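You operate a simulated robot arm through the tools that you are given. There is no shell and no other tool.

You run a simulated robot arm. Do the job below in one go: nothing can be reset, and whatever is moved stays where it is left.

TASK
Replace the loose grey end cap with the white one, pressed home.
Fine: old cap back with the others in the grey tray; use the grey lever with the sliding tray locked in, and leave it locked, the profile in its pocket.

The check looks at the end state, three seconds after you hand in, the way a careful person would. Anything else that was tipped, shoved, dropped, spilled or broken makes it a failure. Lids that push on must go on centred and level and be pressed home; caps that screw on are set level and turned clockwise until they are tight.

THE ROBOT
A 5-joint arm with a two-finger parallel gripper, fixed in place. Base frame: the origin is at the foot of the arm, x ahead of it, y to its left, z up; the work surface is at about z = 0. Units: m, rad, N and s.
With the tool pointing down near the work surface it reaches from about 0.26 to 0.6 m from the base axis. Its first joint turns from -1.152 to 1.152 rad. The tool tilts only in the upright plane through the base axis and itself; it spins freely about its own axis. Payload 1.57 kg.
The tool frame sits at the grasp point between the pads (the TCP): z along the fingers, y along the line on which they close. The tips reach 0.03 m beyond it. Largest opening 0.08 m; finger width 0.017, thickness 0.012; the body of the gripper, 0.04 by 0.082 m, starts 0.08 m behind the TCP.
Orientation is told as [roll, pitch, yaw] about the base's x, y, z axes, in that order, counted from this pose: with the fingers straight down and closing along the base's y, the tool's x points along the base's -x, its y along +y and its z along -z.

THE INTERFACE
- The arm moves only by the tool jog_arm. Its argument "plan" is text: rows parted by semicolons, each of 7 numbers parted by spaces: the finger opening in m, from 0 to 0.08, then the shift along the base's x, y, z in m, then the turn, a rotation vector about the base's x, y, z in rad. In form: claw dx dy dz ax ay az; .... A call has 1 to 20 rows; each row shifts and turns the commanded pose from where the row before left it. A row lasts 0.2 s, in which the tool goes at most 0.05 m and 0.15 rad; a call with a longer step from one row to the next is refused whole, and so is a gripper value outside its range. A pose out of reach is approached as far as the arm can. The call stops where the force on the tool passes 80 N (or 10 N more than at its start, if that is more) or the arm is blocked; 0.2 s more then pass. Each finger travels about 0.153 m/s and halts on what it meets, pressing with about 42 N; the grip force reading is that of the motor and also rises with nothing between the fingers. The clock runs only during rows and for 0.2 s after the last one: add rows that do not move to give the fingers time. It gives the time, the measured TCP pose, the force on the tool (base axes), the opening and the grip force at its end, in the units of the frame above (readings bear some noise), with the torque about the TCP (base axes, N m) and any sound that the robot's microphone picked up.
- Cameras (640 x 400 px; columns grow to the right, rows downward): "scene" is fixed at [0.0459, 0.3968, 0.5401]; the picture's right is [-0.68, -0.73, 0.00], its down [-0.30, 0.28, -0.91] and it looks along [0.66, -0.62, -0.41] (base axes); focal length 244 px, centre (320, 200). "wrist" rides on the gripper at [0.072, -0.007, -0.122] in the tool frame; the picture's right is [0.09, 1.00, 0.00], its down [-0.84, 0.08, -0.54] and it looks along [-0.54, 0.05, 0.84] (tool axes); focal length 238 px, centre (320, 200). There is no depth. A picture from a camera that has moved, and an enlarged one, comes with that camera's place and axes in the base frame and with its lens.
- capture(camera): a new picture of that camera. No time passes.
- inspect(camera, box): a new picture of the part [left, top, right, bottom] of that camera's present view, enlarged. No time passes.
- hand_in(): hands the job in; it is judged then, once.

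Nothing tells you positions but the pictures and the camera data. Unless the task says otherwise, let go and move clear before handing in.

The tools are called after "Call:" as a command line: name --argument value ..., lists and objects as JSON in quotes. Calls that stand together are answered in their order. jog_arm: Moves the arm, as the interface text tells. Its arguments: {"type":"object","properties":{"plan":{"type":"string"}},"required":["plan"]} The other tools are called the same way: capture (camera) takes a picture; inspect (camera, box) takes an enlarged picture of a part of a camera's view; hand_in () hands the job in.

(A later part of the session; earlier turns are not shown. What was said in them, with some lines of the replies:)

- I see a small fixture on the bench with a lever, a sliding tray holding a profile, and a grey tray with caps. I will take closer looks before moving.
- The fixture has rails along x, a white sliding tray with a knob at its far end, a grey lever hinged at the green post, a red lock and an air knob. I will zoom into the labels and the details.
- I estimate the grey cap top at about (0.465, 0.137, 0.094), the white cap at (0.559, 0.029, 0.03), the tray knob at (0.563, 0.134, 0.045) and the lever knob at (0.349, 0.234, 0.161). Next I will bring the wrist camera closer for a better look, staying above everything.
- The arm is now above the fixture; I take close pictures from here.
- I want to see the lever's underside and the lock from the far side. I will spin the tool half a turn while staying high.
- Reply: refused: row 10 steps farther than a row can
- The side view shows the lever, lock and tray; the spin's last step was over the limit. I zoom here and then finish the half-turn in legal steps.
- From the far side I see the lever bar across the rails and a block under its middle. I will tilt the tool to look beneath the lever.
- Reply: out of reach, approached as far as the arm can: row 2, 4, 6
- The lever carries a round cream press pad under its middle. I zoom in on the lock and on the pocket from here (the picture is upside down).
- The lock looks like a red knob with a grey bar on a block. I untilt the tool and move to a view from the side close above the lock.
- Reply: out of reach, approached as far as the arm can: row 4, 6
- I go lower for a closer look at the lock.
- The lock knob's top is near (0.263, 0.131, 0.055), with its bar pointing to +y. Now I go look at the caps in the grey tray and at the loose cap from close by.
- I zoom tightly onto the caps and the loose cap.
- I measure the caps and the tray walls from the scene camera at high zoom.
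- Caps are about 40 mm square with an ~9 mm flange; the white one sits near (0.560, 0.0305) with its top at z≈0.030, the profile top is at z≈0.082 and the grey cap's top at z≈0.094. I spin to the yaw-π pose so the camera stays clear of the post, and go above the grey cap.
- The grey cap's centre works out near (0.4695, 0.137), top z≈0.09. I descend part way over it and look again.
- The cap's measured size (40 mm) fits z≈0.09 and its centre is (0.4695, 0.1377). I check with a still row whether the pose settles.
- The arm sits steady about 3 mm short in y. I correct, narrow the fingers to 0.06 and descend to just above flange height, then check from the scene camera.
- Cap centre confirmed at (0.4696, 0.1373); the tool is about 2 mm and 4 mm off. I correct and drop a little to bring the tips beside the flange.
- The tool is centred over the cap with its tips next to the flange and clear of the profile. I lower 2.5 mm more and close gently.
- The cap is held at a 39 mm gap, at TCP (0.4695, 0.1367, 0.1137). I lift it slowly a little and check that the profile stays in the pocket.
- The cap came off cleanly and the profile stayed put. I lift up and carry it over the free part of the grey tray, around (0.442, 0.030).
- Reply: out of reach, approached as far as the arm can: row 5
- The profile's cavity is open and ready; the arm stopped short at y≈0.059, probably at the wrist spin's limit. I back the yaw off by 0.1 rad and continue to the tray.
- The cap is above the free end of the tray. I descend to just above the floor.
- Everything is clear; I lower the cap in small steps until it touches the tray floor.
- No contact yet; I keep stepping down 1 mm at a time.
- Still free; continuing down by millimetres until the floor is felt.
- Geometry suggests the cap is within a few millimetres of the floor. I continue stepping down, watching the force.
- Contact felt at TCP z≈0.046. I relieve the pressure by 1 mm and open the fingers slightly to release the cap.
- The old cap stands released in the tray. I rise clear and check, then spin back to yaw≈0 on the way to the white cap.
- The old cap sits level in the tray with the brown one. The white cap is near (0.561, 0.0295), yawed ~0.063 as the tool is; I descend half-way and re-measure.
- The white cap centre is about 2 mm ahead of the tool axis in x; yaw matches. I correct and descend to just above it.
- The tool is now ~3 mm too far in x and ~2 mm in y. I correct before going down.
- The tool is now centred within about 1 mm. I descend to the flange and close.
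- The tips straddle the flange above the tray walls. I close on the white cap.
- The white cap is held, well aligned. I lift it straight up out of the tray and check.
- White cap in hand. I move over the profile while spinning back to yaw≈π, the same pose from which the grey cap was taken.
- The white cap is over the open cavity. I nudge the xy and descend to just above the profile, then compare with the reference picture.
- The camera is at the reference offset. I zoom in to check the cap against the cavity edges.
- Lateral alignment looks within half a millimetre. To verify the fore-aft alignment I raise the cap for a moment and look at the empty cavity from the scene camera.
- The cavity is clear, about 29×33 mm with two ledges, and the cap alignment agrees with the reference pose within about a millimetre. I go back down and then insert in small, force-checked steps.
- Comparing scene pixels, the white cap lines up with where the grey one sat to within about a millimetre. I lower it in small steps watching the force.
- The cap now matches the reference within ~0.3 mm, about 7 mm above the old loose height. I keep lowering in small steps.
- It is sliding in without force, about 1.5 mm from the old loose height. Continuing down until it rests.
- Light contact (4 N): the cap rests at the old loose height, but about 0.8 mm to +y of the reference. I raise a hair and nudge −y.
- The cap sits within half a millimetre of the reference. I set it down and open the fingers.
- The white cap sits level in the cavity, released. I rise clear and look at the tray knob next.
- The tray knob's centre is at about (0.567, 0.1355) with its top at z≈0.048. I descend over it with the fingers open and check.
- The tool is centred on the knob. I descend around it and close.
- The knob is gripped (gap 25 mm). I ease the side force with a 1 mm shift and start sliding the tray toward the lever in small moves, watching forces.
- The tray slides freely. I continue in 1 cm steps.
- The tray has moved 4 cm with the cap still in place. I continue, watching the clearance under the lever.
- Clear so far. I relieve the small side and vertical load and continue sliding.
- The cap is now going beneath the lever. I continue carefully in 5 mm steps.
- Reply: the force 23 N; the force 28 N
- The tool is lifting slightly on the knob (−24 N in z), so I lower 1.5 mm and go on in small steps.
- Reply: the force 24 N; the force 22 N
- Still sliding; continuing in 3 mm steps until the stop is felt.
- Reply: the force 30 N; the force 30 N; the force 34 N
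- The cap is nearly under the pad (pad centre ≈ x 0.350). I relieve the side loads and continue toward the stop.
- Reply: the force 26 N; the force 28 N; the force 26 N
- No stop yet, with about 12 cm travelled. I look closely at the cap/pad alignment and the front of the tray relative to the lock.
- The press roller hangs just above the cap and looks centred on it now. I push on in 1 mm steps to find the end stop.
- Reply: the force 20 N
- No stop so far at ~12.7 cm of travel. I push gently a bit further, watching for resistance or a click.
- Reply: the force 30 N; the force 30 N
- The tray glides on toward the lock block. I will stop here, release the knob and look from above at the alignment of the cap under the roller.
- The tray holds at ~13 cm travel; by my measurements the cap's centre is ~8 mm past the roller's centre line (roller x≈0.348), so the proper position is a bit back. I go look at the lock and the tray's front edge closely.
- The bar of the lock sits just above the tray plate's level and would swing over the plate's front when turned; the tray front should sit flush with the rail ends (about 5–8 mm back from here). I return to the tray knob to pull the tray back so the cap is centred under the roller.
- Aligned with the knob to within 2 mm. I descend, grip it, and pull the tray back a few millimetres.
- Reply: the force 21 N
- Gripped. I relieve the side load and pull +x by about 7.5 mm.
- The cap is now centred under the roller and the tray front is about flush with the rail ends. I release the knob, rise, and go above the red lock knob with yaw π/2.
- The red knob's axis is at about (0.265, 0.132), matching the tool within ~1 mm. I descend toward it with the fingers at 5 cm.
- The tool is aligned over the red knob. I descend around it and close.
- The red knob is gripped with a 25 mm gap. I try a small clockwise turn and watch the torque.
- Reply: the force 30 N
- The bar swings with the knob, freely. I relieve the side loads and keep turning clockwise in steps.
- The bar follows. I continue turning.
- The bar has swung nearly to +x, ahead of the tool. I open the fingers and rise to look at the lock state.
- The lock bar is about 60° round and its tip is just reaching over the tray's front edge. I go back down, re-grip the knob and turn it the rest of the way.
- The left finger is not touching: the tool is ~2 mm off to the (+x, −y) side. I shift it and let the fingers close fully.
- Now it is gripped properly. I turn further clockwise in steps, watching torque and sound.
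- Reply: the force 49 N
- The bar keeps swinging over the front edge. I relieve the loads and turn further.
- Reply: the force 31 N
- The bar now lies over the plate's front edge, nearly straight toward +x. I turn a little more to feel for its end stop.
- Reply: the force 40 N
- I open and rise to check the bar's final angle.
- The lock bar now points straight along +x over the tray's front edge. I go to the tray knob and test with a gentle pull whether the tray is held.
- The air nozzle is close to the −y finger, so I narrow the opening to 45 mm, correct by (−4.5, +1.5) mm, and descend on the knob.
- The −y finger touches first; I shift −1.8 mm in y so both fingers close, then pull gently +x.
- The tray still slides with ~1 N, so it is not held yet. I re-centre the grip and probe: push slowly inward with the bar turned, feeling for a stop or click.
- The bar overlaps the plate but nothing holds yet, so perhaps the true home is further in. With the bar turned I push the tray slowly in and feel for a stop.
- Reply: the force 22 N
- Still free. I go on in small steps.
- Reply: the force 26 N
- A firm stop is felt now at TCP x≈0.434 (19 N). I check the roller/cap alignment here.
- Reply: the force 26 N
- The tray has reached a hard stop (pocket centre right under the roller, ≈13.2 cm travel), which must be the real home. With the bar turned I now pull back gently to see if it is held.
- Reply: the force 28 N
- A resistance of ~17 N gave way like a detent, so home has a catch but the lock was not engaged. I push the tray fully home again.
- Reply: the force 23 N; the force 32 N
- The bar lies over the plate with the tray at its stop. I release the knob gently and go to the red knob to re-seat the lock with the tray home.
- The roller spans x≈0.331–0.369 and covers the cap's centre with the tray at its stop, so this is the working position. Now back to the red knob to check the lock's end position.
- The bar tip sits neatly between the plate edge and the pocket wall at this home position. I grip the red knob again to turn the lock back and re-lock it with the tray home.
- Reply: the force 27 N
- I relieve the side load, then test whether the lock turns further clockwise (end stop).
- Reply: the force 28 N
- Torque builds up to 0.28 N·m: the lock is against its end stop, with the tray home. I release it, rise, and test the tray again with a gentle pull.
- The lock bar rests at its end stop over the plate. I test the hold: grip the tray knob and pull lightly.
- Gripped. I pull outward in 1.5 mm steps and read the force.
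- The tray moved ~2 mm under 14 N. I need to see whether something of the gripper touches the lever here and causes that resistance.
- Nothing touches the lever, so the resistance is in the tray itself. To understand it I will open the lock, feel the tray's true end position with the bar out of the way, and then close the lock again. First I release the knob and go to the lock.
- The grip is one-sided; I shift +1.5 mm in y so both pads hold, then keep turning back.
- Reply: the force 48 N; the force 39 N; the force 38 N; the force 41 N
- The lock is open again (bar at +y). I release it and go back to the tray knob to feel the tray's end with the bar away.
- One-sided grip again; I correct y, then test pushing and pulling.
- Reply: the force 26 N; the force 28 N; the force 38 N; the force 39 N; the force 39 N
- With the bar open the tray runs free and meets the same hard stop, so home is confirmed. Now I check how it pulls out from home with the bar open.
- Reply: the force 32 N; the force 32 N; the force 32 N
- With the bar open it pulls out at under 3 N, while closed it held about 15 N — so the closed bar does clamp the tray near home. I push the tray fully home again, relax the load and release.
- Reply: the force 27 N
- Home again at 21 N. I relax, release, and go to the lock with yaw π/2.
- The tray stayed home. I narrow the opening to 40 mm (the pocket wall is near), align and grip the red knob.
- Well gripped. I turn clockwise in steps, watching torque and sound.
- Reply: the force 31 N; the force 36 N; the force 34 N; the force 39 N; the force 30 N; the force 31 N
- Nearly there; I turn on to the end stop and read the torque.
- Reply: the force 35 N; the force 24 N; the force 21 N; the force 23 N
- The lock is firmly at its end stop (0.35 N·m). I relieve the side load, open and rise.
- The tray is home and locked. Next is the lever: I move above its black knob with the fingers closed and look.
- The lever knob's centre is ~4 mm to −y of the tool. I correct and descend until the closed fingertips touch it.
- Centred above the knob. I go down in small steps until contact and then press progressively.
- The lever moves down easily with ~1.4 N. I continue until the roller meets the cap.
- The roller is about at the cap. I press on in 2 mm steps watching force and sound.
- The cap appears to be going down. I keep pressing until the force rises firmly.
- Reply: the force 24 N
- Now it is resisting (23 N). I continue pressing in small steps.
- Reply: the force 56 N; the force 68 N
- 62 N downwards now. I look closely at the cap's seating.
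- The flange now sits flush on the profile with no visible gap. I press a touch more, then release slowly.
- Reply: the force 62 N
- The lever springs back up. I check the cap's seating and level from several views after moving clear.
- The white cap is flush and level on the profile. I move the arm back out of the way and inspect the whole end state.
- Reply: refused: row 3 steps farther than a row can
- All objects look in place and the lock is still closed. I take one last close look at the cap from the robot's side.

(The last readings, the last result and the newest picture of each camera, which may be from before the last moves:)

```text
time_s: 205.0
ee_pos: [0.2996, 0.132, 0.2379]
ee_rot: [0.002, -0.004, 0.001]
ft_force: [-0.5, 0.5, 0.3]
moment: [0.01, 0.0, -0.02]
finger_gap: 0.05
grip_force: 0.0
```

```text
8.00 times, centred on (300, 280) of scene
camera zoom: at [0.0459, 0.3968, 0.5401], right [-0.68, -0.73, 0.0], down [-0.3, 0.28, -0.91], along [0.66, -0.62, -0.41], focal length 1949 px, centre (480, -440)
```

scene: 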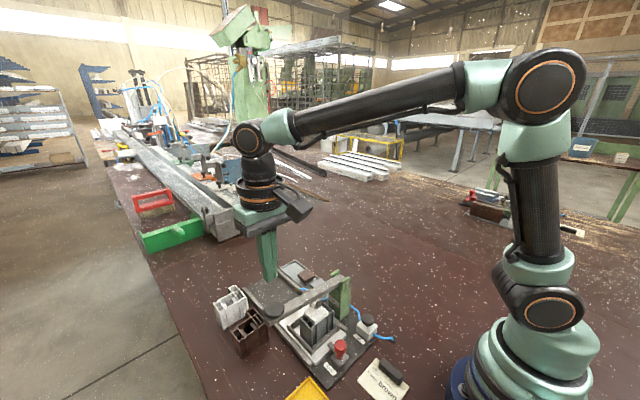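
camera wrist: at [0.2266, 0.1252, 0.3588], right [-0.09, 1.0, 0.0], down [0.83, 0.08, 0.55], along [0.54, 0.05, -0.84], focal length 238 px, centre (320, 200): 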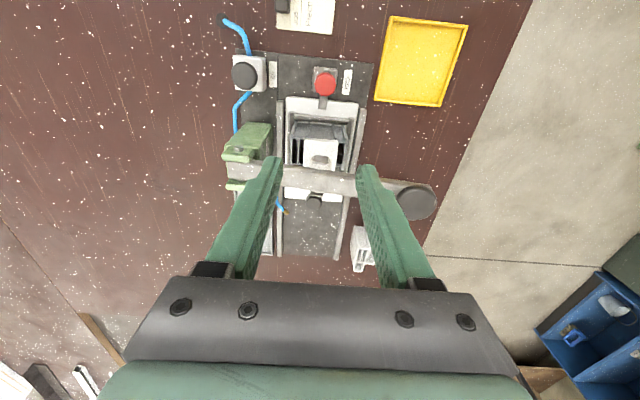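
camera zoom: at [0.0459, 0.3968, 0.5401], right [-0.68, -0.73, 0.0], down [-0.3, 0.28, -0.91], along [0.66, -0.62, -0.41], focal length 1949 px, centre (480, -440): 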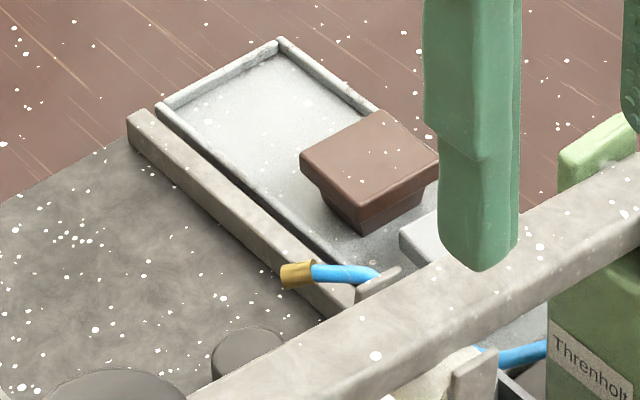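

The white cap is flush, level and centred, the tray is home with the lock bar closed, and the old cap lies in the grey tray. I raise the arm clear and hand in.

Call:
jog_arm --plan "0.05 0 0 0.04 0 0 0; 0.06 0 -0.01 0.045 0 0 0; 0.07 0 -0.02 0.045 0 0 0; 0.08 0 -0.02 0.03 0 0 0; 0.08 0 0 0 0 0 0; 0.08 0 0 0 0 0 0"

Call:
inspect --camera "scene" --box '[200, 240, 420, 400]'

```text
time_s: 206.4
ee_pos: [0.2997, 0.082, 0.4001]
ee_rot: [0.0, -0.005, 0.002]
ft_force: [-0.1, 0.2, 0.0]
moment: [0.0, -0.01, -0.01]
finger_gap: 0.0801
grip_force: 0.2
```

```text
2.50 times, centred on (310, 320) of scene
camera zoom: at [0.0459, 0.3968, 0.5401], right [-0.68, -0.73, 0.0], down [-0.3, 0.28, -0.91], along [0.66, -0.62, -0.41], focal length 609 px, centre (345, -100)
```

zoom: 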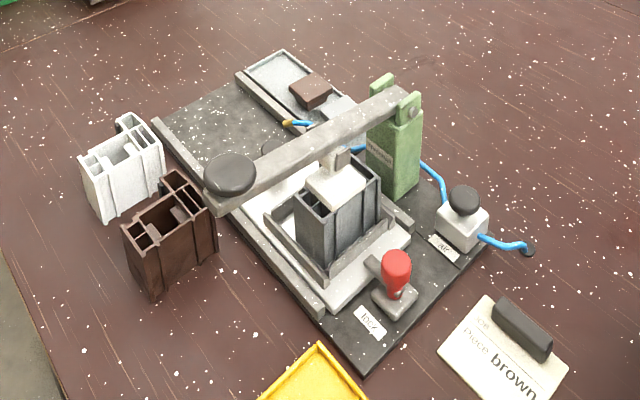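

The arm is clear. The cap is pressed home, the tray is locked in with the profile in its pocket, the old cap is in the grey tray, and nothing else has been disturbed, so I hand in.

Call:
hand_in

```text
The job is handed in.
```

The white cap is on the grey profile and pressed home with the grey lever. In the last pictures its flange sits flush and level with no gap.

- **Old cap:** the grey cap is back in the grey tray with the brown one.
- **Press:** I pushed the sliding tray to its hard stop, turned the lock to its end stop, then pressed the lever to about 60 N. The lever came back up on its own.
- **Tray and lock:** the tray is still at its stop with the lock closed, and the profile is in its pocket.
- **Hold of the lock:** the closed lock grips the tray but does not fix it rigidly. In an earlier test, with the lock closed, the tray held about 14–17 N of pull and then slid. With the lock open it moved at under 3 N. I did not repeat the pull after the final locking.
- **Roller position:** with the tray at its stop, the lever's roller covers the middle of the cap but is not exactly centred on it. The cap still went down level.

I left the air knob, the other two profiles, the yellow tray and the job card alone. I did not act on the card, which says "Piece brown", because your instructions were about the grey profile already in the pocket.
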